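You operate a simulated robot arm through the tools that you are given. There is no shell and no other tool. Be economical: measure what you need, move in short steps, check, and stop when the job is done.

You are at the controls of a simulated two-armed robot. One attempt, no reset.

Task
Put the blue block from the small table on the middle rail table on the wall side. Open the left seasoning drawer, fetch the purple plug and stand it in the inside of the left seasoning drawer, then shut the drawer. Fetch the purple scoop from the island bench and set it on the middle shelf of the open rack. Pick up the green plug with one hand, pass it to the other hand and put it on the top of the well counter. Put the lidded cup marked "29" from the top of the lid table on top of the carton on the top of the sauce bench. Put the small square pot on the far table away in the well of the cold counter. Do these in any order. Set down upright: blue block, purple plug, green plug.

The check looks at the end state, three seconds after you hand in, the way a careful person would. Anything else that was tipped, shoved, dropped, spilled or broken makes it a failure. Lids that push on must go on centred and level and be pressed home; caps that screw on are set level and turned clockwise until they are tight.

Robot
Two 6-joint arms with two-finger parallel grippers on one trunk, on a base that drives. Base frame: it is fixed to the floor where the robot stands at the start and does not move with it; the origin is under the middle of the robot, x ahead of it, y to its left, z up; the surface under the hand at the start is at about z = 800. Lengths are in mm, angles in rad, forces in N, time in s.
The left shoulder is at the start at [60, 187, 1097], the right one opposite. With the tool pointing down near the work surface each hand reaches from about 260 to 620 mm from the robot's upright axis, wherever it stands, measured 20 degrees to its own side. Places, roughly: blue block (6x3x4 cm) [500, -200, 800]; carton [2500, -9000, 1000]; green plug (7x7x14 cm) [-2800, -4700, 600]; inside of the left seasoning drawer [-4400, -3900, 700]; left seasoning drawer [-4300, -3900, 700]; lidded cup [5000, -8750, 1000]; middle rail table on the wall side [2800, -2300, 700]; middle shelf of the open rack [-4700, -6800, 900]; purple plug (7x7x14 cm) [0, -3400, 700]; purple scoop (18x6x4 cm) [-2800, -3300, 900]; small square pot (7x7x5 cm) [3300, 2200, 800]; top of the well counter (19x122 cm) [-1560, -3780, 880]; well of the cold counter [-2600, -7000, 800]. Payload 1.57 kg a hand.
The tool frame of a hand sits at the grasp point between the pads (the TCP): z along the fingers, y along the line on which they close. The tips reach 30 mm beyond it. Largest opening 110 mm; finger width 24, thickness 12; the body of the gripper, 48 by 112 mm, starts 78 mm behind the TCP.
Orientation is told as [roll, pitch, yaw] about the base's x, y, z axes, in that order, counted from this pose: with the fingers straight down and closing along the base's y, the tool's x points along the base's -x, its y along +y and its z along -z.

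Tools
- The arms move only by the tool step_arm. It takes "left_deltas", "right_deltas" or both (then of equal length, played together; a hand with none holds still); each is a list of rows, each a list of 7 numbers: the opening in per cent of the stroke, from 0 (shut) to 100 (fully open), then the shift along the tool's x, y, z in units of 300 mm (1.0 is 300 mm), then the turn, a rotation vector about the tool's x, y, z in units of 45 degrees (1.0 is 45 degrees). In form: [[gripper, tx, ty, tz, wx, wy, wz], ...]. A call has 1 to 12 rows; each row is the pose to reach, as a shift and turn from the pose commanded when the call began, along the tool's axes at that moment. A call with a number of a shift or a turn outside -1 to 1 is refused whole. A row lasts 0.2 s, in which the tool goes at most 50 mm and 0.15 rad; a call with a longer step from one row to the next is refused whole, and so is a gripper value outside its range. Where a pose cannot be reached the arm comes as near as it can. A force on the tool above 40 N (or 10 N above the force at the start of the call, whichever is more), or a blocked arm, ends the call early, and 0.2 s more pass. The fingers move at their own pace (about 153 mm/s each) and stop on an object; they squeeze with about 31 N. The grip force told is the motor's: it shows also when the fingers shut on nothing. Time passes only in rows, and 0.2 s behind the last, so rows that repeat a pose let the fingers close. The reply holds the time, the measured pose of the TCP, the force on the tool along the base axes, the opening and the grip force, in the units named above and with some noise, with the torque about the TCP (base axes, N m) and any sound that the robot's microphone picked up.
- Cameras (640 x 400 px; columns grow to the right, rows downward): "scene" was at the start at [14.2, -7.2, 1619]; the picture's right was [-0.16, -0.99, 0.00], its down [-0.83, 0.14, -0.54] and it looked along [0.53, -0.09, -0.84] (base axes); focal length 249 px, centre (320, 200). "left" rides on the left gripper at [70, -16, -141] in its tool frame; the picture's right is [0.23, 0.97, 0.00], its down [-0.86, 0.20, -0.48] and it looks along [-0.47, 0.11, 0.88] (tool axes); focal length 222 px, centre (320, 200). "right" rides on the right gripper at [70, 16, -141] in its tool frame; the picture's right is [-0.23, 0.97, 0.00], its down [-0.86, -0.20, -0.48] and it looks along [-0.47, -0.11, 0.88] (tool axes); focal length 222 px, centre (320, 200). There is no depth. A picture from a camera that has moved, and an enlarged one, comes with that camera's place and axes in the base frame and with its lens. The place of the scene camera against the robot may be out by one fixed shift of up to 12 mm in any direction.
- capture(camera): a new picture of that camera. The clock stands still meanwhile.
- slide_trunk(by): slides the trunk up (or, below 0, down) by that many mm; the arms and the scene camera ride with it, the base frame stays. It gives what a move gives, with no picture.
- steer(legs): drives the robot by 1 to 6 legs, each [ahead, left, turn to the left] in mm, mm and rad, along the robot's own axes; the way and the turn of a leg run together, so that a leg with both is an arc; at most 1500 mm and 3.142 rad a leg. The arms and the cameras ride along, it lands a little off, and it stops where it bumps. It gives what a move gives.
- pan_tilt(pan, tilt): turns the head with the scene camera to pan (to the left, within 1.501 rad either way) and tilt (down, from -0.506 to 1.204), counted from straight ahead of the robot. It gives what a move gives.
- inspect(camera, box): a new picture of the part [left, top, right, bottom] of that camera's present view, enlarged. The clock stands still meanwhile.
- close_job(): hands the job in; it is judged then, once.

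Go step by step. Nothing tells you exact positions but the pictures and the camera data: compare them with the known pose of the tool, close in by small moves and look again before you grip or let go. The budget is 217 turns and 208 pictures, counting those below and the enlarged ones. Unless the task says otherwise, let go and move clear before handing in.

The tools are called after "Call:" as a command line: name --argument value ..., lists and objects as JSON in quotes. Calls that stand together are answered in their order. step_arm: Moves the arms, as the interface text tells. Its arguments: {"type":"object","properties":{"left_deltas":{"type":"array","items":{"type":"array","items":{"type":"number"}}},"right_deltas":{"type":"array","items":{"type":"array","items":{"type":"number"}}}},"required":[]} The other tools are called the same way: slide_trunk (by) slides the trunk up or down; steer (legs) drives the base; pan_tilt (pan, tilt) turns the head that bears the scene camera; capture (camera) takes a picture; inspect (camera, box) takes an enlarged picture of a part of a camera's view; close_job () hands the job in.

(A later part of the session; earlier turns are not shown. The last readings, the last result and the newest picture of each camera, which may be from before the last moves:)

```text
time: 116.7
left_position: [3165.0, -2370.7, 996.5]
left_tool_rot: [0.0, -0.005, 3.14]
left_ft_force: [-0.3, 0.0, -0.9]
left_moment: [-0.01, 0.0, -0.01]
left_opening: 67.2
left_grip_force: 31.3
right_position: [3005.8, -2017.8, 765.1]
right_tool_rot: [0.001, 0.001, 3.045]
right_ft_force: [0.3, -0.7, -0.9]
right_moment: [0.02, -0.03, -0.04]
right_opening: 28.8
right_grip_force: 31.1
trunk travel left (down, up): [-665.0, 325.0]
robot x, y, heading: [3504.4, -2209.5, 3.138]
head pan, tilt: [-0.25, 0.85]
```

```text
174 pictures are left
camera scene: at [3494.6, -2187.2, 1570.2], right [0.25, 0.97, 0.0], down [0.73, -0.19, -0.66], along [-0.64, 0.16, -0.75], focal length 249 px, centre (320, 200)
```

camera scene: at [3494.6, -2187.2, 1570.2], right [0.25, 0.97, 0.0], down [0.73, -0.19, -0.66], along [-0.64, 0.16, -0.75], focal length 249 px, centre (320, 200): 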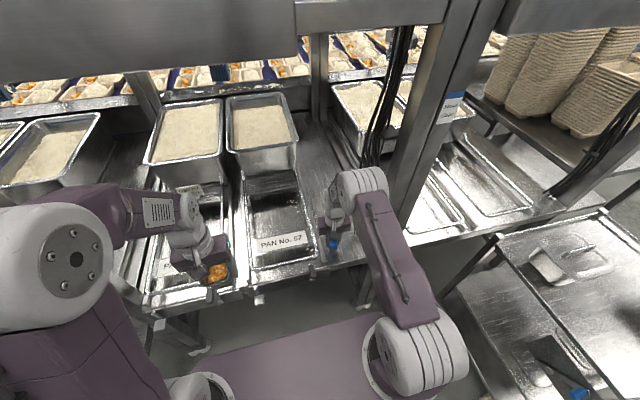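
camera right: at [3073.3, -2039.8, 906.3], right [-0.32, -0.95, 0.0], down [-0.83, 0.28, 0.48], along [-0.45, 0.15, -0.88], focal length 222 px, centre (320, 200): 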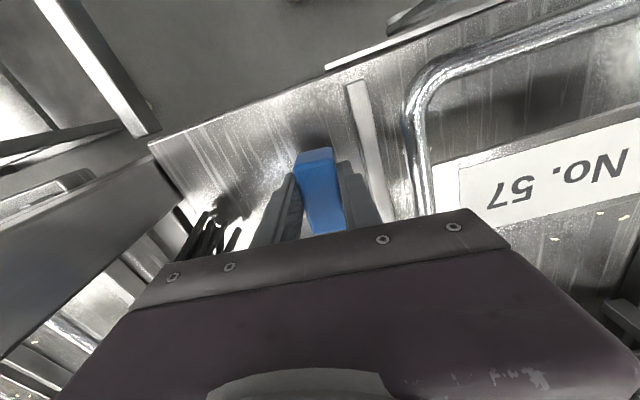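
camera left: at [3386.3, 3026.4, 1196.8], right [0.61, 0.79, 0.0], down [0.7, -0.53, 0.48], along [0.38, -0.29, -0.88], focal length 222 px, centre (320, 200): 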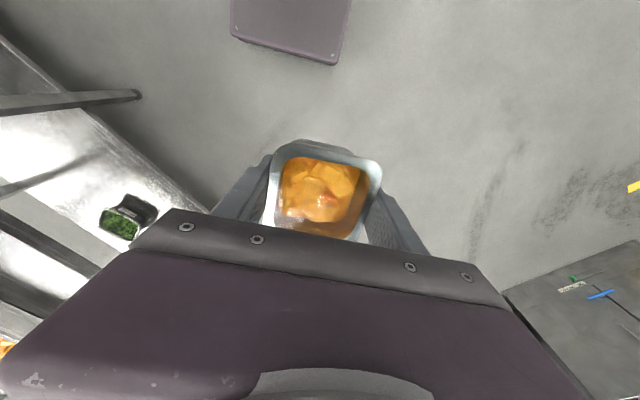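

A light runner bar lies just beside, so I'll shift 8 mm away and lower until light contact.

Call:
step_arm --right_deltas '[[0, -0.003, -0.027, 0.03, 0, 0, 0], [0, -0.003, -0.027, 0.07, 0, 0, 0], [0, -0.003, -0.027, 0.085, 0, 0, 0], [0, -0.003, -0.027, 0.092, 0, 0, 0], [0, -0.003, -0.027, 0.099, 0, 0, 0]]'

Call:
capture --camera "right"

```text
time: 117.9
left_position: [3164.9, -2370.3, 997.1]
left_tool_rot: [0.001, -0.004, 3.138]
left_ft_force: [0.5, 0.0, -1.3]
left_moment: [0.03, -0.02, -0.05]
left_opening: 67.1
left_grip_force: 30.9
right_position: [3005.0, -2011.2, 735.4]
right_tool_rot: [0.001, 0.0, 3.046]
right_ft_force: [-1.2, 0.1, 3.1]
right_moment: [-0.01, 0.06, -0.03]
right_opening: 29.0
right_grip_force: 31.0
trunk travel left (down, up): [-665.0, 325.0]
robot x, y, heading: [3504.7, -2210.8, 3.142]
head pan, tilt: [-0.25, 0.85]
```

```text
173 pictures are left
camera right: at [3073.0, -2032.6, 876.0], right [-0.32, -0.95, 0.0], down [-0.83, 0.28, 0.48], along [-0.45, 0.15, -0.88], focal length 222 px, centre (320, 200)
```

right: 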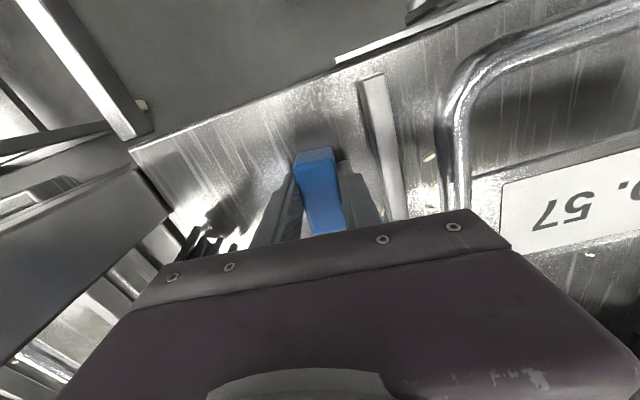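

Light contact at z = 735 means the block is down. I'll open a little, rise, and back off.

Call:
step_arm --right_deltas '[[41, 0, 0, 0, 0, 0, 0], [41, 0, 0, 0, 0, 0, 0], [41, 0, 0, -0.08, 0, 0, 0], [41, 0, 0, -0.2, 0, 0, 0], [41, 0, 0, -0.35, 0, 0, 0], [41, 0, 0, -0.5, 0, 0, 0], [41, 0, 0, -0.65, 0, 0, 0], [41, 0, 0, -0.8, 0, 0, 0], [41, 0.15, 0, -0.85, 0, 0, 0], [41, 0.3, 0, -0.85, 0, 0, 0], [41, 0.45, 0, -0.85, 0, 0, 0]]'

Call:
capture --camera "right"

Call:
inspect --camera "scene" --box '[260, 170, 420, 290]'

```text
time: 120.3
left_position: [3165.4, -2370.4, 996.4]
left_tool_rot: [-0.001, -0.006, 3.14]
left_ft_force: [0.1, 0.2, -1.2]
left_moment: [-0.02, -0.02, 0.01]
left_opening: 67.3
left_grip_force: 31.4
right_position: [3143.8, -2026.8, 991.1]
right_tool_rot: [-0.002, -0.002, 3.045]
right_ft_force: [0.3, 0.2, -1.0]
right_moment: [-0.03, 0.02, -0.01]
right_opening: 45.0
right_grip_force: 0.0
trunk travel left (down, up): [-665.0, 325.0]
robot x, y, heading: [3509.1, -2206.7, 3.143]
head pan, tilt: [-0.25, 0.85]
```

```text
172 pictures are left
camera right: at [3209.8, -2048.8, 1132.0], right [-0.32, -0.95, 0.0], down [-0.83, 0.28, 0.48], along [-0.45, 0.15, -0.88], focal length 222 px, centre (320, 200)
```

right: 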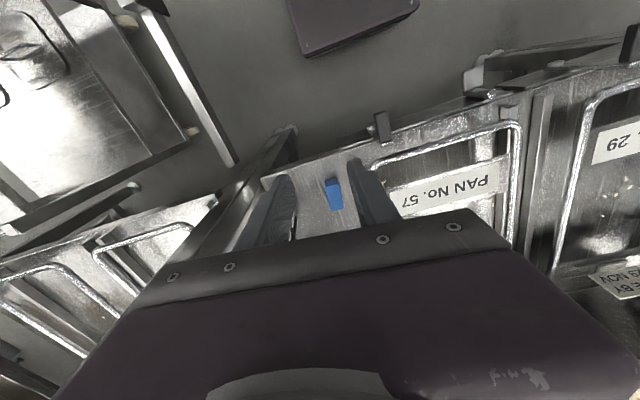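

```text
3.33 times, centred on (340, 230) of scene
camera zoom: at [3497.4, -2187.7, 1570.1], right [0.25, 0.97, 0.0], down [0.73, -0.19, -0.66], along [-0.64, 0.16, -0.75], focal length 831 px, centre (253, 100)
```

zoom: 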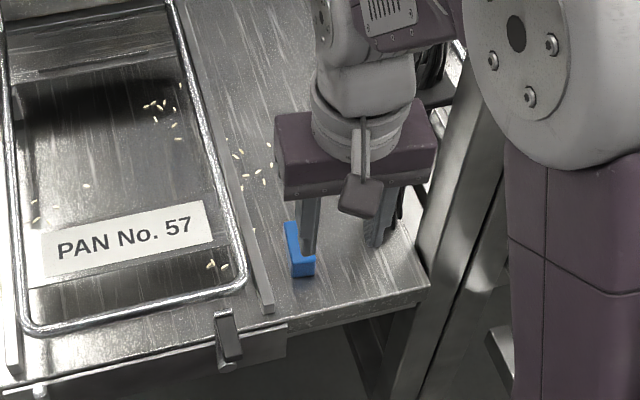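

The block stands on the middle rail table. I'll back into the aisle, turn to -y, and look toward the lid table.

Call:
steer --legs '[[-900, 0, 0], [0, 0, 1.571]]'

Call:
slide_trunk --by 60

Call:
pan_tilt --pan 0 --tilt 0.3

Call:
capture --camera "scene"

```text
time: 128.8
left_position: [4549.6, -2556.2, 996.6]
left_tool_rot: [0.001, -0.003, -1.576]
left_ft_force: [0.0, 0.5, -2.4]
left_moment: [0.05, -0.02, 0.0]
left_opening: 67.4
left_grip_force: 30.8
right_position: [4204.0, -2578.8, 990.3]
right_tool_rot: [0.0, 0.0, -1.671]
right_ft_force: [-1.5, -0.1, -0.3]
right_moment: [-0.01, -0.02, -0.02]
right_opening: 45.2
right_grip_force: 0.0
trunk travel left (down, up): [-665.0, 325.0]
robot x, y, heading: [4390.7, -2214.4, -1.577]
head pan, tilt: [-0.25, 0.85]
```

```text
time: 129.8
left_position: [4550.9, -2555.8, 1056.5]
left_tool_rot: [0.001, -0.003, -1.575]
left_ft_force: [1.3, -0.4, -0.8]
left_moment: [-0.03, -0.01, 0.0]
left_opening: 67.3
left_grip_force: 31.7
right_position: [4204.7, -2578.6, 1050.1]
right_tool_rot: [0.001, 0.003, -1.672]
right_ft_force: [0.4, -0.1, 0.4]
right_moment: [0.0, 0.01, -0.01]
right_opening: 45.1
right_grip_force: 0.1
trunk travel left (down, up): [-725.0, 265.0]
robot x, y, heading: [4388.8, -2214.4, -1.575]
head pan, tilt: [-0.25, 0.85]
```

```text
time: 130.8
left_position: [4549.8, -2556.4, 1057.5]
left_tool_rot: [0.0, -0.003, -1.576]
left_ft_force: [0.5, 0.1, -1.4]
left_moment: [0.01, -0.02, -0.01]
left_opening: 67.2
left_grip_force: 30.6
right_position: [4204.2, -2579.4, 1048.8]
right_tool_rot: [0.001, -0.001, -1.672]
right_ft_force: [0.4, -0.9, 0.7]
right_moment: [-0.05, -0.01, 0.03]
right_opening: 45.2
right_grip_force: 0.0
trunk travel left (down, up): [-725.0, 265.0]
robot x, y, heading: [4393.9, -2215.0, -1.582]
head pan, tilt: [0.0, 0.3]
```

```text
170 pictures are left
camera scene: at [4396.6, -2242.7, 1678.4], right [-1.0, 0.01, 0.0], down [0.0, 0.3, -0.95], along [-0.01, -0.95, -0.3], focal length 249 px, centre (320, 200)
```

scene: 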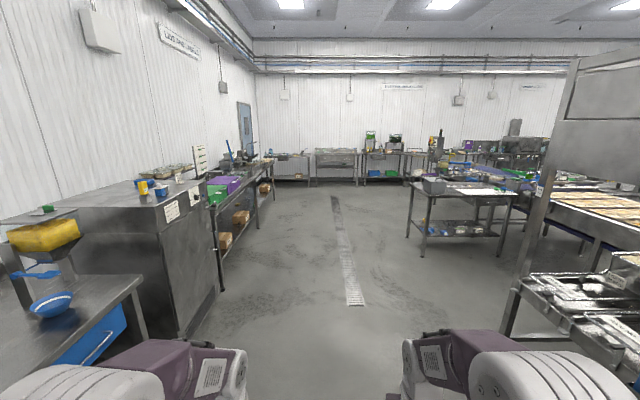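

The aisle is clear to the far wall; the lid table is near column 290 and the sauce bench near 390. I'll drive on toward them.

Call:
steer --legs '[[1500, 0, 0.005], [1500, 0, 0], [1500, 0, 0], [500, 0, 0]]'

Call:
pan_tilt --pan 0 --tilt 0.35

Call:
capture --camera "scene"

```text
time: 155.0
left_position: [4454.9, -7585.1, 1056.6]
left_tool_rot: [0.0, -0.005, -1.596]
left_ft_force: [0.3, -0.3, -1.4]
left_moment: [-0.03, -0.04, -0.01]
left_opening: 67.2
left_grip_force: 30.9
right_position: [4108.9, -7601.2, 1049.1]
right_tool_rot: [0.0, 0.0, -1.693]
right_ft_force: [0.2, 0.2, -0.2]
right_moment: [0.03, -0.01, 0.0]
right_opening: 45.1
right_grip_force: 0.1
trunk travel left (down, up): [-725.0, 265.0]
robot x, y, heading: [4305.1, -7237.4, -1.597]
head pan, tilt: [0.0, 0.3]
```

```text
time: 155.6
left_position: [4454.6, -7586.0, 1056.5]
left_tool_rot: [0.0, -0.004, -1.597]
left_ft_force: [-0.5, 0.3, -1.5]
left_moment: [0.0, -0.06, 0.01]
left_opening: 67.4
left_grip_force: 30.7
right_position: [4109.7, -7602.9, 1050.0]
right_tool_rot: [-0.001, 0.002, -1.692]
right_ft_force: [0.0, -1.0, 0.5]
right_moment: [-0.01, 0.05, -0.04]
right_opening: 45.2
right_grip_force: 0.1
trunk travel left (down, up): [-725.0, 265.0]
robot x, y, heading: [4301.9, -7244.7, -1.591]
head pan, tilt: [0.0, 0.351]
```

```text
169 pictures are left
camera scene: at [4307.4, -7270.5, 1673.8], right [-1.0, 0.02, 0.0], down [0.01, 0.34, -0.94], along [-0.02, -0.94, -0.34], focal length 249 px, centre (320, 200)
```

scene: 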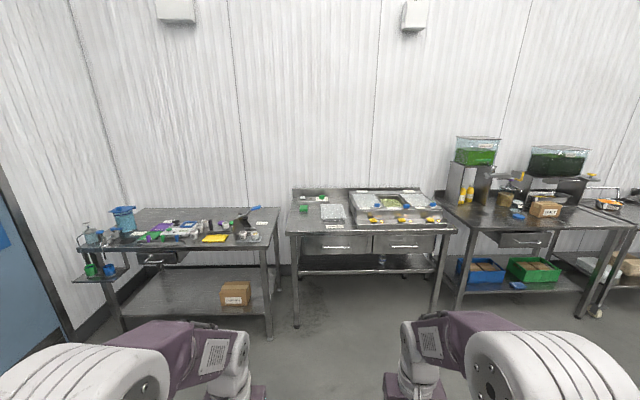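

Call:
inspect --camera "scene" --box '[70, 180, 290, 310]'

Call:
inspect --camera "scene" --box '[430, 120, 640, 260]'

```text
2.91 times, centred on (180, 245) of scene
camera zoom: at [4307.4, -7270.5, 1673.8], right [-1.0, 0.02, 0.0], down [0.01, 0.34, -0.94], along [-0.02, -0.94, -0.34], focal length 726 px, centre (727, 69)
```

zoom: 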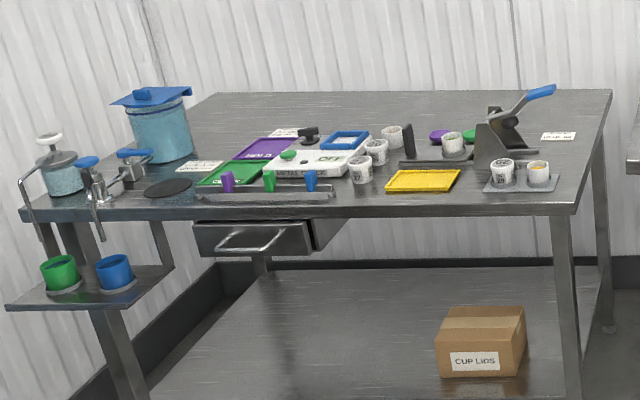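

```text
2.86 times, centred on (535, 190) of scene
camera zoom: at [4307.4, -7270.5, 1673.8], right [-1.0, 0.02, 0.0], down [0.01, 0.34, -0.94], along [-0.02, -0.94, -0.34], focal length 713 px, centre (-294, 229)
```

zoom: 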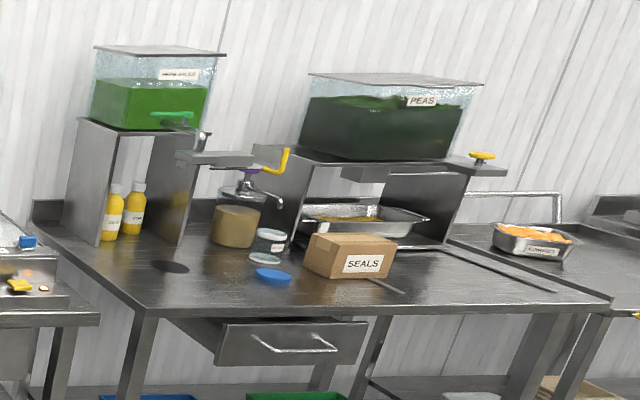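

The carton "SEALS" is on the sauce bench at right, and cups stand on the lid table at left. I'll drive closer to the lid table to read the marks.

Call:
steer --legs '[[550, 720, 0.02]]'

Call:
pan_tilt --pan -0.1 --tilt 0.7

Call:
capture --camera "scene"

Call:
inspect --camera "scene" --box '[240, 130, 440, 255]'

```text
time: 160.4
left_position: [5194.4, -8148.1, 1056.4]
left_tool_rot: [0.0, -0.004, -1.571]
left_ft_force: [0.2, -0.5, -1.2]
left_moment: [-0.02, 0.01, 0.02]
left_opening: 67.1
left_grip_force: 30.8
right_position: [4847.9, -8171.1, 1050.3]
right_tool_rot: [0.0, 0.0, -1.67]
right_ft_force: [-0.5, 0.3, -0.2]
right_moment: [0.02, -0.01, 0.02]
right_opening: 45.0
right_grip_force: 0.2
trunk travel left (down, up): [-725.0, 265.0]
robot x, y, heading: [5035.6, -7808.1, -1.575]
head pan, tilt: [0.0, 0.351]
```

```text
time: 161.3
left_position: [5194.3, -8149.3, 1056.7]
left_tool_rot: [0.0, -0.004, -1.573]
left_ft_force: [-0.5, 0.9, -1.3]
left_moment: [-0.01, -0.01, 0.01]
left_opening: 67.3
left_grip_force: 30.1
right_position: [4848.3, -8172.2, 1050.9]
right_tool_rot: [0.0, 0.0, -1.668]
right_ft_force: [0.0, -0.2, -0.6]
right_moment: [-0.04, 0.02, -0.01]
right_opening: 45.3
right_grip_force: 0.0
trunk travel left (down, up): [-725.0, 265.0]
robot x, y, heading: [5033.5, -7806.8, -1.576]
head pan, tilt: [-0.099, 0.7]
```

```text
166 pictures are left
camera scene: at [5031.0, -7827.2, 1642.5], right [-0.99, 0.1, 0.0], down [0.06, 0.64, -0.77], along [-0.08, -0.76, -0.64], focal length 249 px, centre (320, 200)
```

scene: 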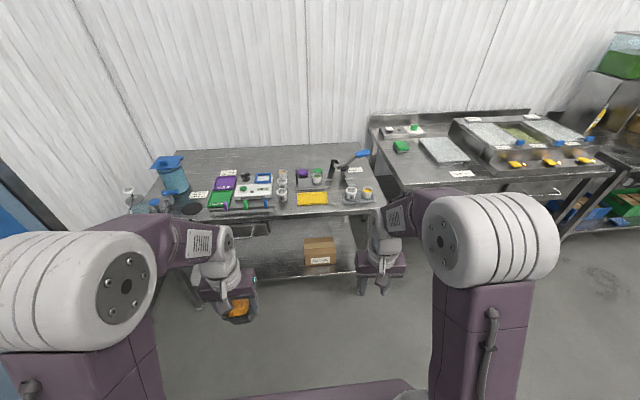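

```text
3.20 times, centred on (340, 192) of scene
camera zoom: at [5031.0, -7827.2, 1642.5], right [-0.99, 0.1, 0.0], down [0.06, 0.64, -0.77], along [-0.08, -0.76, -0.64], focal length 798 px, centre (256, 224)
```

zoom: 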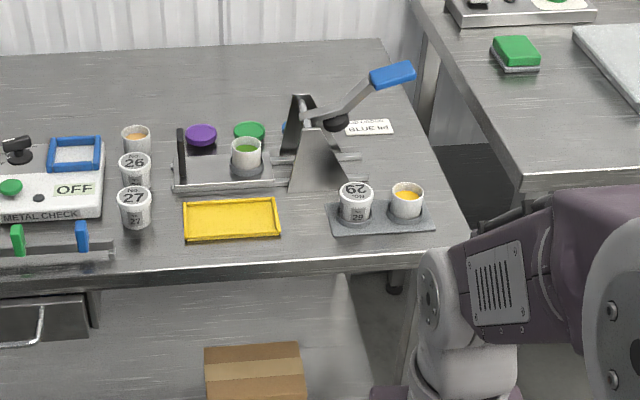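

Cup "29" stands on a grey mat beside an open cup. I'll raise the trunk, drive closer, and view it with the right camera.

Call:
slide_trunk --by 140

Call:
steer --legs '[[370, -70, 0]]'

Call:
pan_tilt --pan -0.25 --tilt 0.95

Call:
capture --camera "scene"

Call:
capture --camera "right"

```text
time: 162.9
left_position: [5193.2, -8147.8, 1195.9]
left_tool_rot: [0.0, -0.004, -1.574]
left_ft_force: [0.5, 0.7, -1.0]
left_moment: [-0.01, 0.01, 0.0]
left_opening: 67.1
left_grip_force: 30.7
right_position: [4849.1, -8172.1, 1190.7]
right_tool_rot: [0.0, 0.001, -1.668]
right_ft_force: [-0.1, 0.7, 0.2]
right_moment: [0.0, -0.01, 0.01]
right_opening: 45.1
right_grip_force: 0.1
trunk travel left (down, up): [-865.0, 125.0]
robot x, y, heading: [5031.8, -7803.6, -1.574]
head pan, tilt: [-0.099, 0.7]
```

```text
time: 165.3
left_position: [5122.1, -8509.3, 1196.7]
left_tool_rot: [-0.002, -0.004, -1.577]
left_ft_force: [-0.8, 0.0, -1.5]
left_moment: [-0.02, 0.02, -0.02]
left_opening: 67.1
left_grip_force: 31.0
right_position: [4776.9, -8532.5, 1190.9]
right_tool_rot: [0.0, -0.001, -1.673]
right_ft_force: [-0.8, 0.4, 0.1]
right_moment: [-0.01, 0.0, -0.01]
right_opening: 45.0
right_grip_force: 0.1
trunk travel left (down, up): [-865.0, 125.0]
robot x, y, heading: [4964.3, -8170.4, -1.576]
head pan, tilt: [-0.099, 0.7]
```

```text
time: 166.1
left_position: [5122.0, -8511.6, 1195.8]
left_tool_rot: [0.001, -0.004, -1.577]
left_ft_force: [0.6, 0.0, -1.2]
left_moment: [0.01, -0.02, -0.02]
left_opening: 67.1
left_grip_force: 30.8
right_position: [4776.8, -8534.7, 1190.5]
right_tool_rot: [0.0, 0.002, -1.672]
right_ft_force: [0.8, -0.2, -0.4]
right_moment: [0.0, 0.02, -0.02]
right_opening: 45.3
right_grip_force: 0.1
trunk travel left (down, up): [-865.0, 125.0]
robot x, y, heading: [4962.6, -8170.3, -1.58]
head pan, tilt: [-0.25, 0.949]
```

```text
164 pictures are left
camera scene: at [4950.7, -8177.3, 1762.7], right [-0.97, 0.25, 0.0], down [0.2, 0.79, -0.58], along [-0.15, -0.56, -0.81], focal length 249 px, centre (320, 200)
```

scene: 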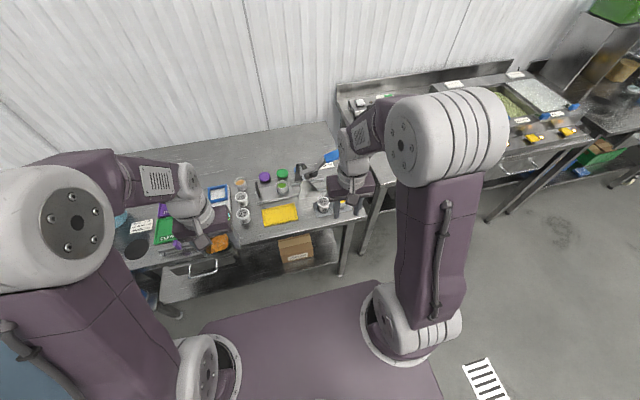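

```text
163 pictures are left
camera right: at [4800.0, -8467.4, 1331.4], right [0.95, -0.32, 0.0], down [-0.28, -0.83, 0.48], along [-0.16, -0.45, -0.88], focal length 222 px, centre (320, 200)
```

right: 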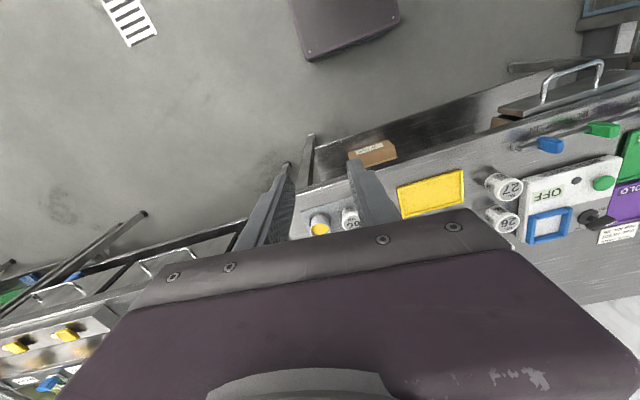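

By triangulation cup 29's lid is near [4785, -8714, 950]. I'll bring the right hand above it with fingers open and look.

Call:
step_arm --right_deltas '[[60, -0.12, 0.015, 0.067, 0, 0, 0], [80, -0.24, 0.03, 0.133, 0, 0, 0], [100, -0.36, 0.046, 0.2, 0, 0, 0], [100, -0.48, 0.062, 0.267, 0, 0, 0], [100, -0.57, 0.077, 0.3, 0, 0, 0]]'

Call:
capture --camera "right"

Call:
inspect --camera "scene" --box '[240, 140, 400, 240]'

```text
time: 167.3
left_position: [5122.6, -8513.1, 1196.4]
left_tool_rot: [-0.002, -0.001, -1.577]
left_ft_force: [-0.9, 0.4, -1.9]
left_moment: [0.0, -0.02, -0.01]
left_opening: 67.2
left_grip_force: 30.9
right_position: [4782.6, -8706.9, 1098.9]
right_tool_rot: [0.001, 0.002, -1.672]
right_ft_force: [1.1, -0.2, 0.0]
right_moment: [-0.01, -0.02, 0.0]
right_opening: 109.8
right_grip_force: 0.1
trunk travel left (down, up): [-865.0, 125.0]
robot x, y, heading: [4962.6, -8172.4, -1.579]
head pan, tilt: [-0.25, 0.949]
```

```text
162 pictures are left
camera right: at [4805.4, -8639.6, 1240.7], right [0.95, -0.32, 0.0], down [-0.28, -0.83, 0.48], along [-0.16, -0.45, -0.88], focal length 222 px, centre (320, 200)
```

right: 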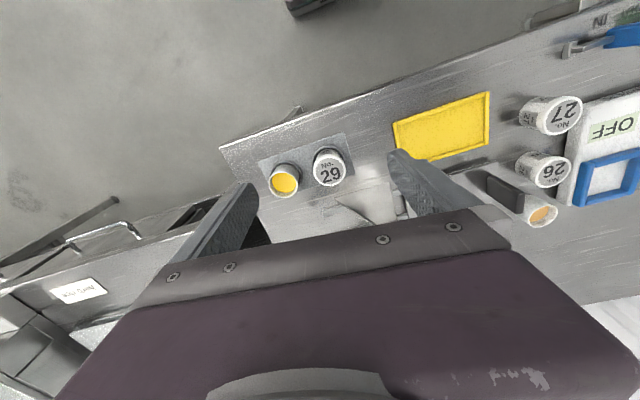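

```text
4.00 times, centred on (320, 190) of scene
camera zoom: at [4950.7, -8178.6, 1762.6], right [-0.97, 0.25, 0.0], down [0.21, 0.79, -0.58], along [-0.15, -0.56, -0.81], focal length 998 px, centre (320, 240)
```

zoom: 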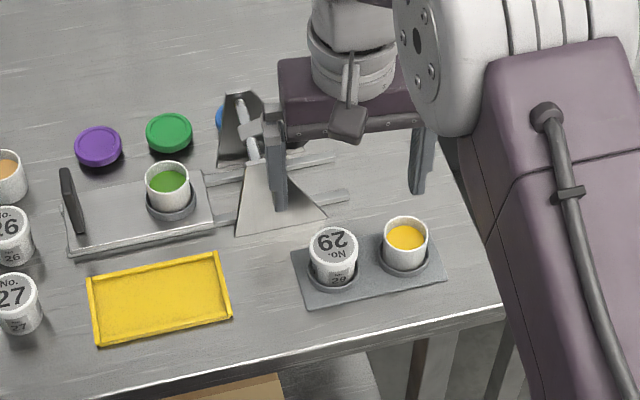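

All views agree when the lid top is at z about 900: cup 29 at [4777, -8770]. Finger closing direction matches the cup row, with a 26 mm gap to the open cup. Hovering lower to refine.

Call:
step_arm --right_deltas '[[70, -0.06, 0.002, 0.12, 0, 0, 0], [58, -0.12, 0.004, 0.24, 0, 0, 0], [58, -0.18, 0.005, 0.36, 0, 0, 0], [58, -0.211, 0.006, 0.45, 0, 0, 0]]'

Call:
capture --camera "right"

Call:
inspect --camera "scene" --box '[260, 150, 400, 240]'

```text
time: 168.3
left_position: [5121.7, -8512.5, 1196.5]
left_tool_rot: [-0.001, -0.004, -1.578]
left_ft_force: [0.1, -1.0, -0.8]
left_moment: [0.0, 0.0, 0.01]
left_opening: 67.4
left_grip_force: 31.1
right_position: [4776.3, -8754.8, 975.2]
right_tool_rot: [0.001, 0.002, -1.67]
right_ft_force: [0.5, 0.6, 0.1]
right_moment: [0.0, 0.0, -0.01]
right_opening: 63.9
right_grip_force: 0.0
right hand out of reach, approached as far as the arm can: row 4
trunk travel left (down, up): [-865.0, 125.0]
robot x, y, heading: [4963.2, -8169.9, -1.579]
head pan, tilt: [-0.25, 0.949]
```

```text
160 pictures are left
camera right: at [4800.0, -8686.2, 1117.2], right [0.95, -0.32, 0.0], down [-0.28, -0.83, 0.48], along [-0.16, -0.45, -0.88], focal length 222 px, centre (320, 200)
```

right: 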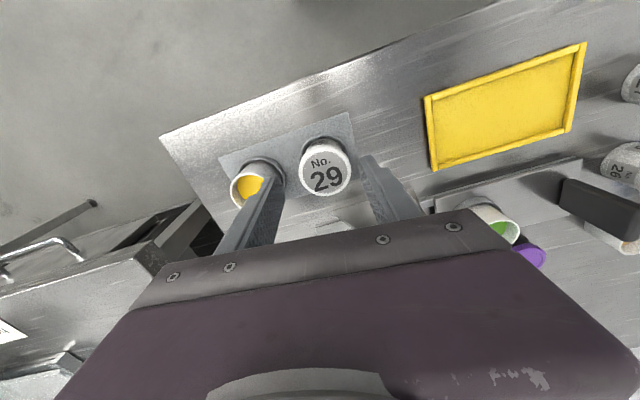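

```text
4.44 times, centred on (330, 195) of scene
camera zoom: at [4950.9, -8176.0, 1762.6], right [-0.97, 0.25, 0.0], down [0.2, 0.79, -0.58], along [-0.15, -0.56, -0.81], focal length 1109 px, centre (276, 222)
```

zoom: 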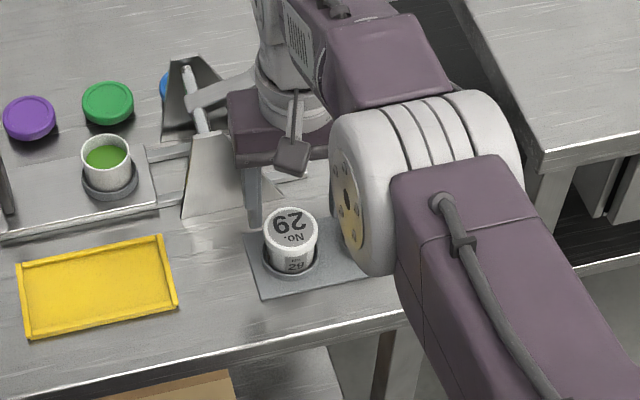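

Just beyond reach. I'll lift the hand, lower the trunk by 80 and drive 70 mm closer.

Call:
step_arm --right_deltas '[[58, 0, 0, -0.12, 0, 0, 0], [58, 0.05, 0, -0.24, 0, 0, 0], [58, 0.2, 0, -0.36, 0, 0, 0], [58, 0.33, 0, -0.45, 0, 0, 0]]'

Call:
slide_trunk --by -80

Call:
steer --legs '[[75, 0, 0]]'

Call:
capture --camera "right"

```text
refused: row 3 steps farther than a row can; nothing moved
```

```text
time: 169.4
left_position: [5122.1, -8512.2, 1117.5]
left_tool_rot: [0.0, -0.004, -1.578]
left_ft_force: [-0.1, -0.7, -1.8]
left_moment: [-0.01, 0.0, -0.03]
left_opening: 67.5
left_grip_force: 31.0
right_position: [4776.8, -8753.5, 895.2]
right_tool_rot: [0.0, -0.001, -1.673]
right_ft_force: [-1.4, 0.1, 0.0]
right_moment: [0.0, 0.0, 0.0]
right_opening: 63.9
right_grip_force: 0.1
trunk travel left (down, up): [-785.0, 205.0]
robot x, y, heading: [4963.8, -8170.7, -1.578]
head pan, tilt: [-0.25, 0.949]
```

```text
time: 170.5
left_position: [5120.7, -8572.5, 1115.7]
left_tool_rot: [0.0, -0.002, -1.578]
left_ft_force: [-0.3, 0.5, -2.1]
left_moment: [0.0, 0.0, -0.02]
left_opening: 67.4
left_grip_force: 31.1
right_position: [4775.5, -8807.7, 895.5]
right_tool_rot: [-0.004, 0.035, -1.652]
right_ft_force: [0.3, 0.5, 0.9]
right_moment: [0.04, 0.01, -0.02]
right_opening: 63.8
right_grip_force: 0.1
trunk travel left (down, up): [-785.0, 205.0]
robot x, y, heading: [4963.2, -8229.4, -1.579]
head pan, tilt: [-0.25, 0.949]
stopped in leg 1: the force on the tool passed its limit at 168 N (the readings are from after the stop); the commanded pose is now the measured one
```

```text
158 pictures are left
camera right: at [4798.2, -8744.1, 1038.8], right [0.95, -0.3, -0.01], down [-0.27, -0.85, 0.45], along [-0.15, -0.43, -0.89], focal length 222 px, centre (320, 200)
```

right: 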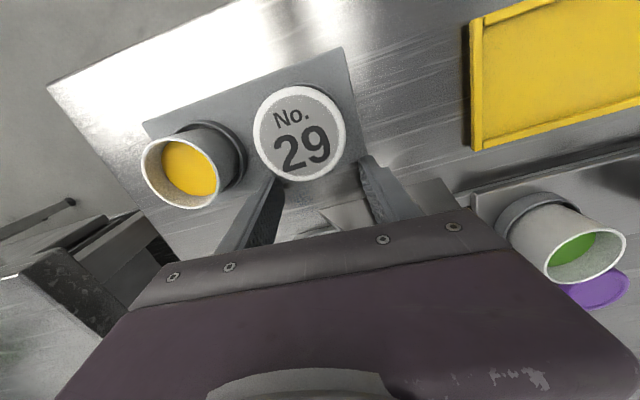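

The lift was refused but the following moves ran, so the fingers bumped something behind the cup. I'll look before doing anything more.

Call:
inspect --camera "scene" --box '[220, 130, 400, 245]'

Call:
capture --camera "scene"

```text
3.48 times, centred on (310, 188) of scene
camera zoom: at [4950.4, -8238.4, 1682.5], right [-0.97, 0.25, 0.0], down [0.21, 0.79, -0.58], along [-0.15, -0.56, -0.81], focal length 868 px, centre (355, 244)
```

zoom: 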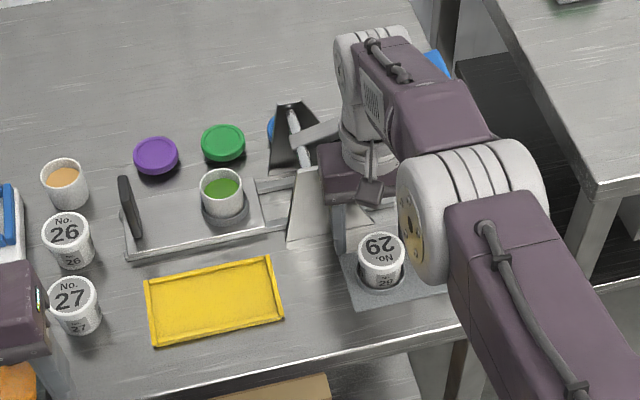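

```text
156 pictures are left
camera scene: at [4950.4, -8238.4, 1682.5], right [-0.97, 0.25, 0.0], down [0.21, 0.79, -0.58], along [-0.15, -0.56, -0.81], focal length 249 px, centre (320, 200)
```

scene: 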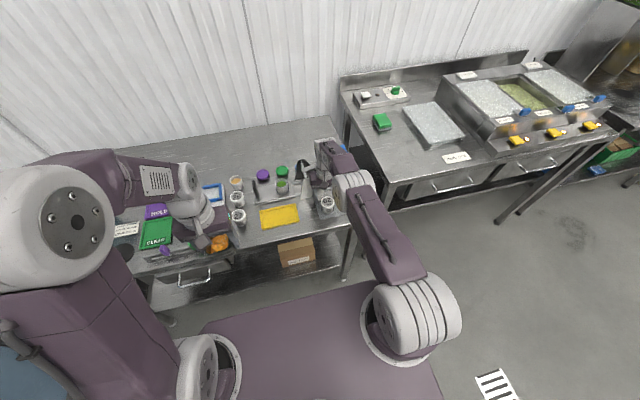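

Nothing has moved: the press is fixed and the cups sit in their rings. I'll lift the hand straight up, level it, and bring it back over the cup.

Call:
step_arm --right_deltas '[[58, 0, 0, -0.08, 0, 0, 0], [58, 0, 0, -0.2, 0, -0.02, 0.01], [58, 0, 0, -0.3, 0, -0.045, 0.023], [58, 0.06, -0.003, -0.3, 0, -0.045, 0.023], [58, 0.128, -0.006, -0.3, 0, -0.045, 0.023]]'

Call:
capture --camera "right"

Call:
inspect --camera "scene" --box '[220, 130, 400, 245]'

```text
time: 171.7
left_position: [5121.6, -8571.9, 1116.5]
left_tool_rot: [-0.001, -0.006, -1.577]
left_ft_force: [0.1, -0.2, -1.2]
left_moment: [-0.03, 0.0, -0.03]
left_opening: 67.4
left_grip_force: 30.8
right_position: [4778.3, -8771.7, 988.9]
right_tool_rot: [-0.003, -0.004, -1.668]
right_ft_force: [-0.1, -0.3, -1.1]
right_moment: [-0.02, 0.0, 0.01]
right_opening: 63.8
right_grip_force: 0.2
trunk travel left (down, up): [-785.0, 205.0]
robot x, y, heading: [4964.8, -8229.7, -1.577]
head pan, tilt: [-0.25, 0.949]
```

```text
155 pictures are left
camera right: at [4801.7, -8702.7, 1129.6], right [0.95, -0.32, 0.0], down [-0.28, -0.83, 0.48], along [-0.16, -0.46, -0.88], focal length 222 px, centre (320, 200)
```

right: 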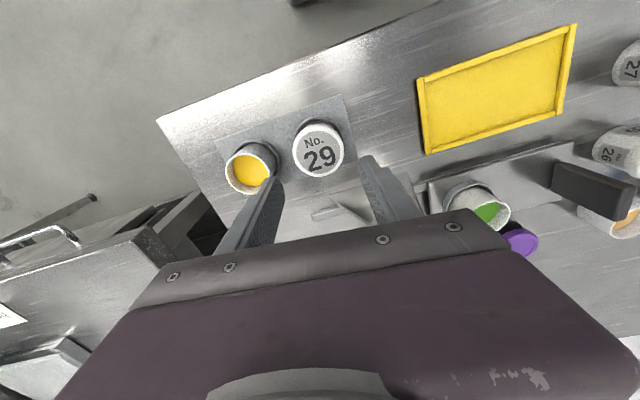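

```text
3.48 times, centred on (310, 188) of scene
camera zoom: at [4950.5, -8235.7, 1682.6], right [-0.97, 0.25, 0.0], down [0.21, 0.79, -0.58], along [-0.15, -0.56, -0.81], focal length 868 px, centre (355, 244)
```

zoom: 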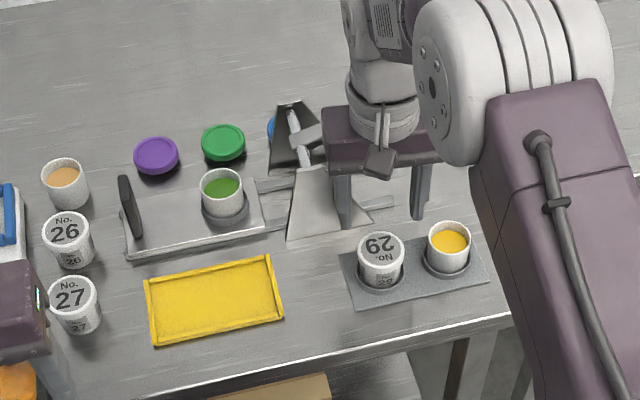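

The cup is at [4777.5, -8766]; lowering now over the lid with about 6 mm to spare each side, then gripping.

Call:
step_arm --right_deltas '[[58, 0.019, 0, 0.1, 0, 0, 0], [58, 0.019, 0, 0.2, 0, 0, 0], [58, 0.019, 0, 0.28, 0, 0, 0], [58, 0.019, 0, 0.32, 0, 0, 0], [0, 0.019, 0, 0.32, 0, 0, 0], [0, 0.019, 0, 0.32, 0, 0, 0], [0, 0.019, 0, 0.32, 0, 0, 0]]'

Call:
capture --camera "right"

Call:
inspect --camera "scene" --box '[280, 150, 380, 225]'

```text
time: 173.3
left_position: [5125.1, -8570.9, 1116.9]
left_tool_rot: [-0.003, -0.007, -1.579]
left_ft_force: [0.5, 0.0, -2.0]
left_moment: [-0.02, 0.01, 0.0]
left_opening: 67.3
left_grip_force: 31.0
right_position: [4781.7, -8766.2, 895.0]
right_tool_rot: [-0.005, -0.01, -1.67]
right_ft_force: [15.8, -4.3, 26.6]
right_moment: [-0.08, -1.92, -0.88]
right_opening: 55.0
right_grip_force: 31.0
trunk travel left (down, up): [-785.0, 205.0]
robot x, y, heading: [4964.1, -8231.0, -1.576]
head pan, tilt: [-0.25, 0.949]
```

```text
153 pictures are left
camera right: at [4805.2, -8696.5, 1034.9], right [0.95, -0.32, 0.0], down [-0.28, -0.83, 0.49], along [-0.16, -0.46, -0.87], focal length 222 px, centre (320, 200)
```

right: 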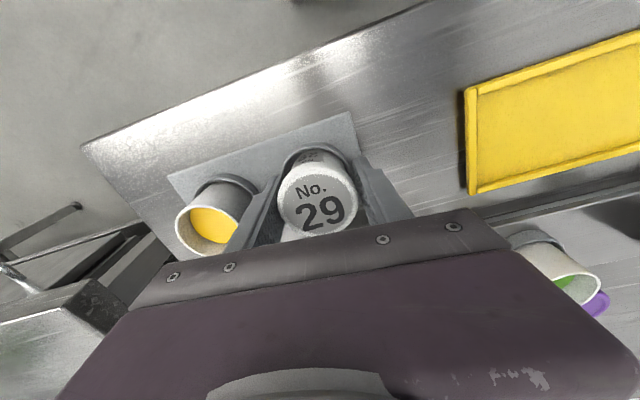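

```text
5.33 times, centred on (330, 188) of scene
camera zoom: at [4955.6, -8233.1, 1682.9], right [-0.97, 0.25, 0.0], down [0.2, 0.79, -0.58], along [-0.15, -0.57, -0.81], focal length 1330 px, centre (267, 267)
```

zoom: 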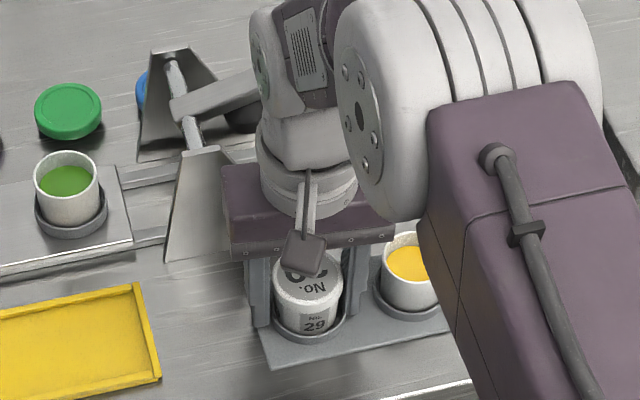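

Gripped at 55 mm with some reaction from the holder ring. I'll lift gently and watch the forces.

Call:
step_arm --right_deltas '[[0, 0, 0, -0.015, 0, 0, 0], [0, 0, 0, -0.03, 0, 0, 0], [0, 0, 0, -0.05, 0, 0, 0]]'

Call:
capture --camera "right"

Call:
inspect --camera "scene" --box '[280, 150, 380, 225]'

```text
time: 174.0
left_position: [5124.3, -8573.7, 1114.3]
left_tool_rot: [-0.001, 0.0, -1.577]
left_ft_force: [-0.1, 0.8, -0.7]
left_moment: [-0.05, -0.04, 0.01]
left_opening: 67.3
left_grip_force: 31.0
right_position: [4784.3, -8765.1, 896.2]
right_tool_rot: [-0.004, 0.006, -1.668]
right_ft_force: [11.6, -9.6, -4.2]
right_moment: [-0.27, 0.62, -0.07]
right_opening: 50.1
right_grip_force: 30.9
trunk travel left (down, up): [-785.0, 205.0]
robot x, y, heading: [4962.7, -8231.0, -1.57]
head pan, tilt: [-0.25, 0.949]
stopped in row 3 (right hand): the force on the tool passed its limit at 46 N (the readings are from after the stop); the commanded pose is now the measured one
```

```text
151 pictures are left
camera right: at [4807.0, -8698.2, 1039.1], right [0.95, -0.32, 0.0], down [-0.28, -0.84, 0.47], along [-0.16, -0.45, -0.88], focal length 222 px, centre (320, 200)
```

right: 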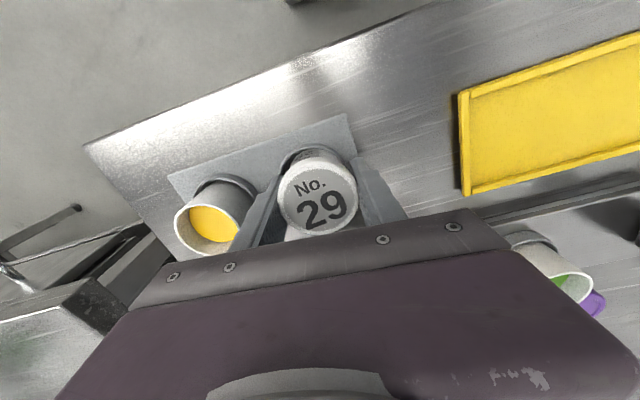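

```text
5.33 times, centred on (330, 188) of scene
camera zoom: at [4953.7, -8240.0, 1682.4], right [-0.97, 0.25, 0.0], down [0.2, 0.79, -0.58], along [-0.15, -0.56, -0.81], focal length 1330 px, centre (267, 267)
```

zoom: 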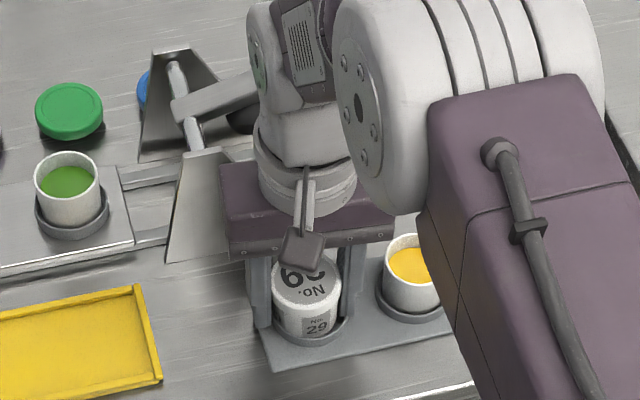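

The fingers had pinched the holder ring first. I'll open, rise 12 mm, re-check centring, and grip higher on the cup.

Call:
step_arm --right_deltas '[[30, 0, 0, 0, 0, 0, 0], [57, 0, 0, 0, 0, 0, 0], [57, 0, 0, -0.02, 0, 0, 0], [57, 0, 0, -0.05, 0, 0, 0]]'

Call:
capture --camera "right"

Call:
inspect --camera "scene" --box '[280, 150, 380, 225]'

```text
time: 175.0
left_position: [5121.8, -8573.0, 1116.9]
left_tool_rot: [0.001, -0.003, -1.579]
left_ft_force: [0.5, -0.4, -0.5]
left_moment: [0.02, 0.0, 0.04]
left_opening: 67.4
left_grip_force: 30.9
right_position: [4778.7, -8763.3, 913.1]
right_tool_rot: [-0.003, 0.008, -1.669]
right_ft_force: [-0.5, 0.2, -0.3]
right_moment: [-0.01, -0.01, 0.01]
right_opening: 62.8
right_grip_force: 0.1
trunk travel left (down, up): [-785.0, 205.0]
robot x, y, heading: [4962.4, -8231.9, -1.577]
head pan, tilt: [-0.25, 0.949]
```

```text
149 pictures are left
camera right: at [4801.8, -8695.6, 1055.4], right [0.95, -0.32, -0.01], down [-0.28, -0.84, 0.47], along [-0.16, -0.45, -0.88], focal length 222 px, centre (320, 200)
```

right: 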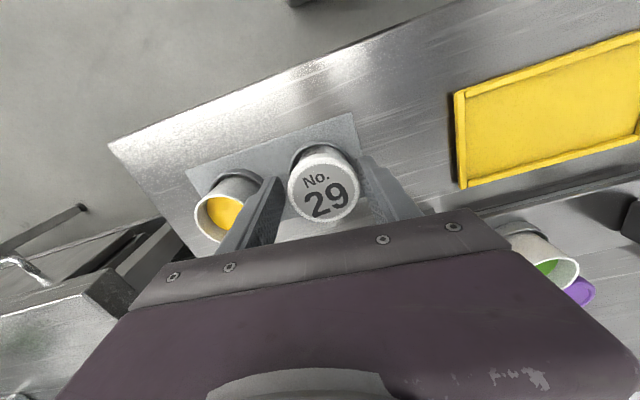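

```text
5.33 times, centred on (330, 188) of scene
camera zoom: at [4950.1, -8236.3, 1682.6], right [-0.97, 0.25, 0.0], down [0.21, 0.79, -0.58], along [-0.15, -0.56, -0.81], focal length 1330 px, centre (267, 267)
```

zoom: 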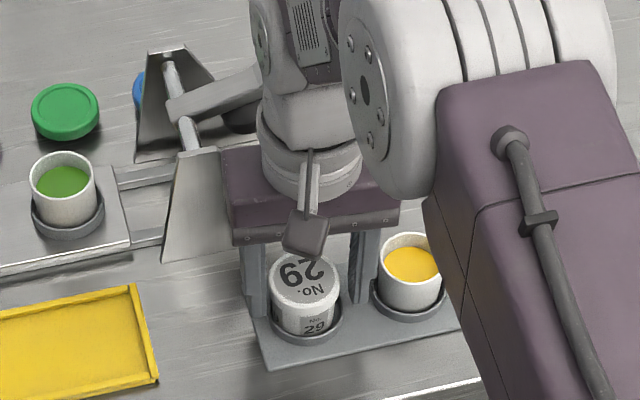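

Cup upright, centre about [4781, -8764]. Re-centre 2 mm, lower 5 mm and grip.

Call:
step_arm --right_deltas '[[57, 0, 0.008, 0.01, 0, 0, 0], [57, 0, 0.008, 0.018, 0, 0, 0], [0, 0, 0.008, 0.018, 0, 0, 0], [0, 0, 0.008, 0.018, 0, 0, 0], [0, 0, 0.008, 0.018, 0, 0, 0]]'

```text
time: 176.2
left_position: [5122.2, -8572.1, 1115.8]
left_tool_rot: [0.0, -0.004, -1.577]
left_ft_force: [-0.9, -0.1, -2.2]
left_moment: [-0.02, -0.03, 0.02]
left_opening: 67.1
left_grip_force: 31.5
right_position: [4781.8, -8762.6, 907.8]
right_tool_rot: [-0.002, 0.01, -1.667]
right_ft_force: [-1.1, 0.2, 3.0]
right_moment: [-0.02, -0.05, 0.01]
right_opening: 49.6
right_grip_force: 31.1
trunk travel left (down, up): [-785.0, 205.0]
robot x, y, heading: [4965.1, -8231.3, -1.576]
head pan, tilt: [-0.25, 0.949]
```

Clean grip at 49.6 mm with little side force. Lifting slowly.

Call:
step_arm --right_deltas '[[0, 0, 0, -0.03, 0, 0, 0], [0, 0, 0, -0.07, 0, 0, 0], [0, 0, 0, -0.14, 0, 0, 0], [0, 0, 0, -0.22, 0, 0, 0], [0, 0, 0, -0.3, 0, 0, 0]]'

Call:
capture --camera "right"

Call:
inspect --camera "scene" --box '[280, 140, 380, 215]'

```text
time: 177.4
left_position: [5122.6, -8572.2, 1116.4]
left_tool_rot: [-0.001, -0.004, -1.579]
left_ft_force: [0.8, 0.0, -1.2]
left_moment: [0.04, 0.03, -0.02]
left_opening: 67.3
left_grip_force: 30.8
right_position: [4782.2, -8764.4, 998.5]
right_tool_rot: [-0.004, 0.008, -1.67]
right_ft_force: [-0.5, -0.8, -0.4]
right_moment: [-0.01, 0.01, 0.0]
right_opening: 49.9
right_grip_force: 30.8
trunk travel left (down, up): [-785.0, 205.0]
robot x, y, heading: [4962.4, -8232.0, -1.574]
head pan, tilt: [-0.25, 0.949]
```

```text
147 pictures are left
camera right: at [4805.5, -8697.0, 1140.7], right [0.95, -0.32, -0.01], down [-0.28, -0.84, 0.47], along [-0.16, -0.45, -0.88], focal length 222 px, centre (320, 200)
```

right: 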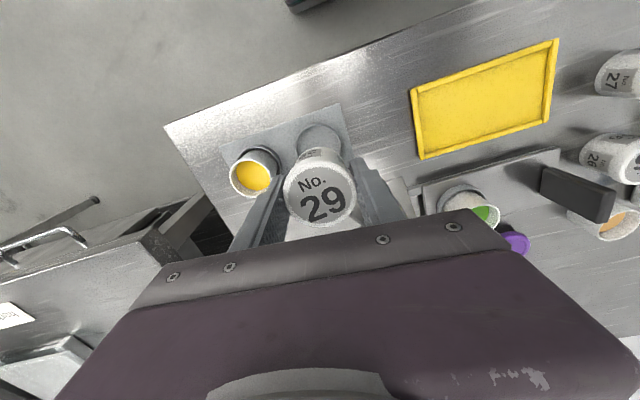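

```text
5.33 times, centred on (330, 178) of scene
camera zoom: at [4950.7, -8236.3, 1682.6], right [-0.97, 0.25, 0.0], down [0.2, 0.79, -0.58], along [-0.15, -0.56, -0.81], focal length 1330 px, centre (267, 320)
```

zoom: 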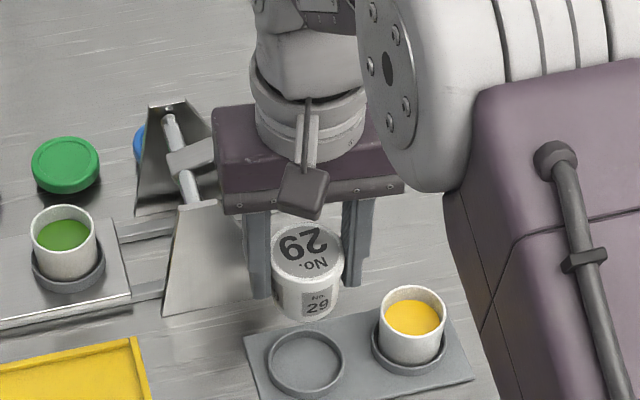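

The cup came away lidded and level. I'll tuck the arm in, back off, and travel right along the benches to the sauce bench.

Call:
step_arm --right_deltas '[[0, 0, 0, -0.1, 0, 0, 0], [0, 0.05, 0, -0.2, 0, 0, 0], [0, 0.15, 0, -0.25, 0, 0, 0], [0, 0.28, 0, -0.25, 0, 0, 0], [0, 0.42, 0, -0.25, 0, 0, 0], [0, 0.56, 0, -0.25, 0, 0, 0], [0, 0.65, 0, -0.25, 0, 0, 0]]'

Call:
steer --legs '[[-550, 0, 0], [0, -1150, 0], [0, -1150, 0]]'

Call:
pan_tilt --pan -0.1 --tilt 0.6

Call:
capture --camera "scene"

Call:
capture --camera "right"

```text
time: 179.0
left_position: [5121.3, -8572.3, 1116.4]
left_tool_rot: [-0.001, -0.006, -1.577]
left_ft_force: [0.4, -0.1, -1.5]
left_moment: [-0.04, -0.02, 0.0]
left_opening: 67.4
left_grip_force: 30.6
right_position: [4801.0, -8570.4, 1073.1]
right_tool_rot: [-0.003, 0.007, -1.669]
right_ft_force: [-0.1, -0.7, 0.5]
right_moment: [-0.02, -0.03, 0.0]
right_opening: 49.8
right_grip_force: 30.8
trunk travel left (down, up): [-785.0, 205.0]
robot x, y, heading: [4964.7, -8228.5, -1.573]
head pan, tilt: [-0.25, 0.949]
```

```text
time: 193.0
left_position: [2849.0, -8031.4, 1116.1]
left_tool_rot: [-0.001, -0.004, -1.569]
left_ft_force: [-0.8, 0.0, -1.6]
left_moment: [0.05, 0.03, -0.03]
left_opening: 66.9
left_grip_force: 31.0
right_position: [2526.1, -8031.8, 1074.1]
right_tool_rot: [-0.002, 0.009, -1.658]
right_ft_force: [0.5, -1.1, -0.7]
right_moment: [-0.02, 0.02, 0.01]
right_opening: 49.6
right_grip_force: 30.8
trunk travel left (down, up): [-785.0, 205.0]
robot x, y, heading: [2690.2, -7691.4, -1.572]
head pan, tilt: [-0.25, 0.949]
```

```text
time: 193.8
left_position: [2848.6, -8031.1, 1115.8]
left_tool_rot: [-0.002, -0.003, -1.569]
left_ft_force: [-1.0, 0.2, -2.2]
left_moment: [0.0, -0.03, -0.01]
left_opening: 67.4
left_grip_force: 31.5
right_position: [2526.1, -8031.2, 1074.5]
right_tool_rot: [-0.003, 0.009, -1.659]
right_ft_force: [-0.3, -0.5, -0.6]
right_moment: [-0.04, -0.03, 0.0]
right_opening: 49.8
right_grip_force: 30.9
trunk travel left (down, up): [-785.0, 205.0]
robot x, y, heading: [2686.4, -7687.3, -1.57]
head pan, tilt: [-0.099, 0.6]
```

```text
145 pictures are left
camera scene: at [2682.5, -7714.4, 1710.9], right [-1.0, 0.1, 0.0], down [0.05, 0.56, -0.82], along [-0.08, -0.82, -0.57], focal length 249 px, centre (320, 200)
```

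scene: 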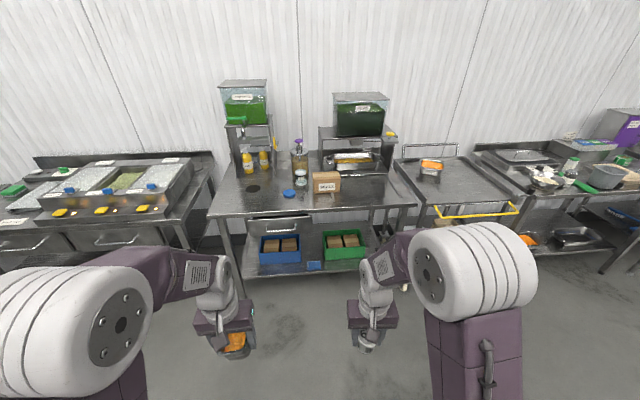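

```text
144 pictures are left
camera right: at [2549.3, -7964.7, 1216.2], right [0.95, -0.31, -0.01], down [-0.27, -0.84, 0.47], along [-0.15, -0.45, -0.88], focal length 222 px, centre (320, 200)
```

right: 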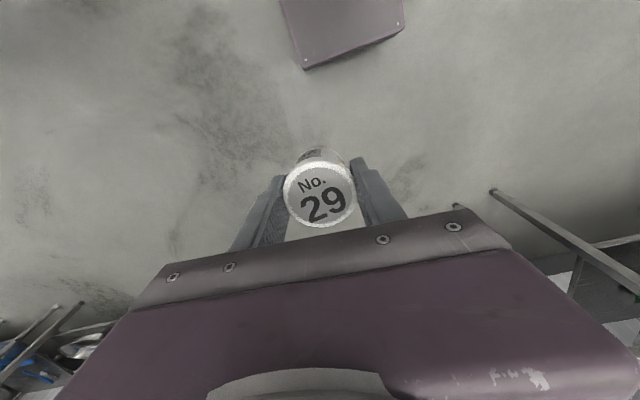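

Call:
inspect --camera "scene" --box '[240, 120, 420, 230]'

```text
3.56 times, centred on (330, 175) of scene
camera zoom: at [2682.5, -7714.4, 1710.9], right [-1.0, 0.1, 0.0], down [0.05, 0.56, -0.82], along [-0.08, -0.82, -0.57], focal length 887 px, centre (284, 289)
```

zoom: 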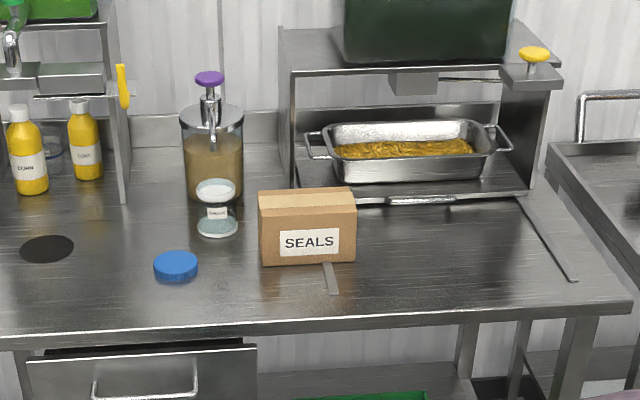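

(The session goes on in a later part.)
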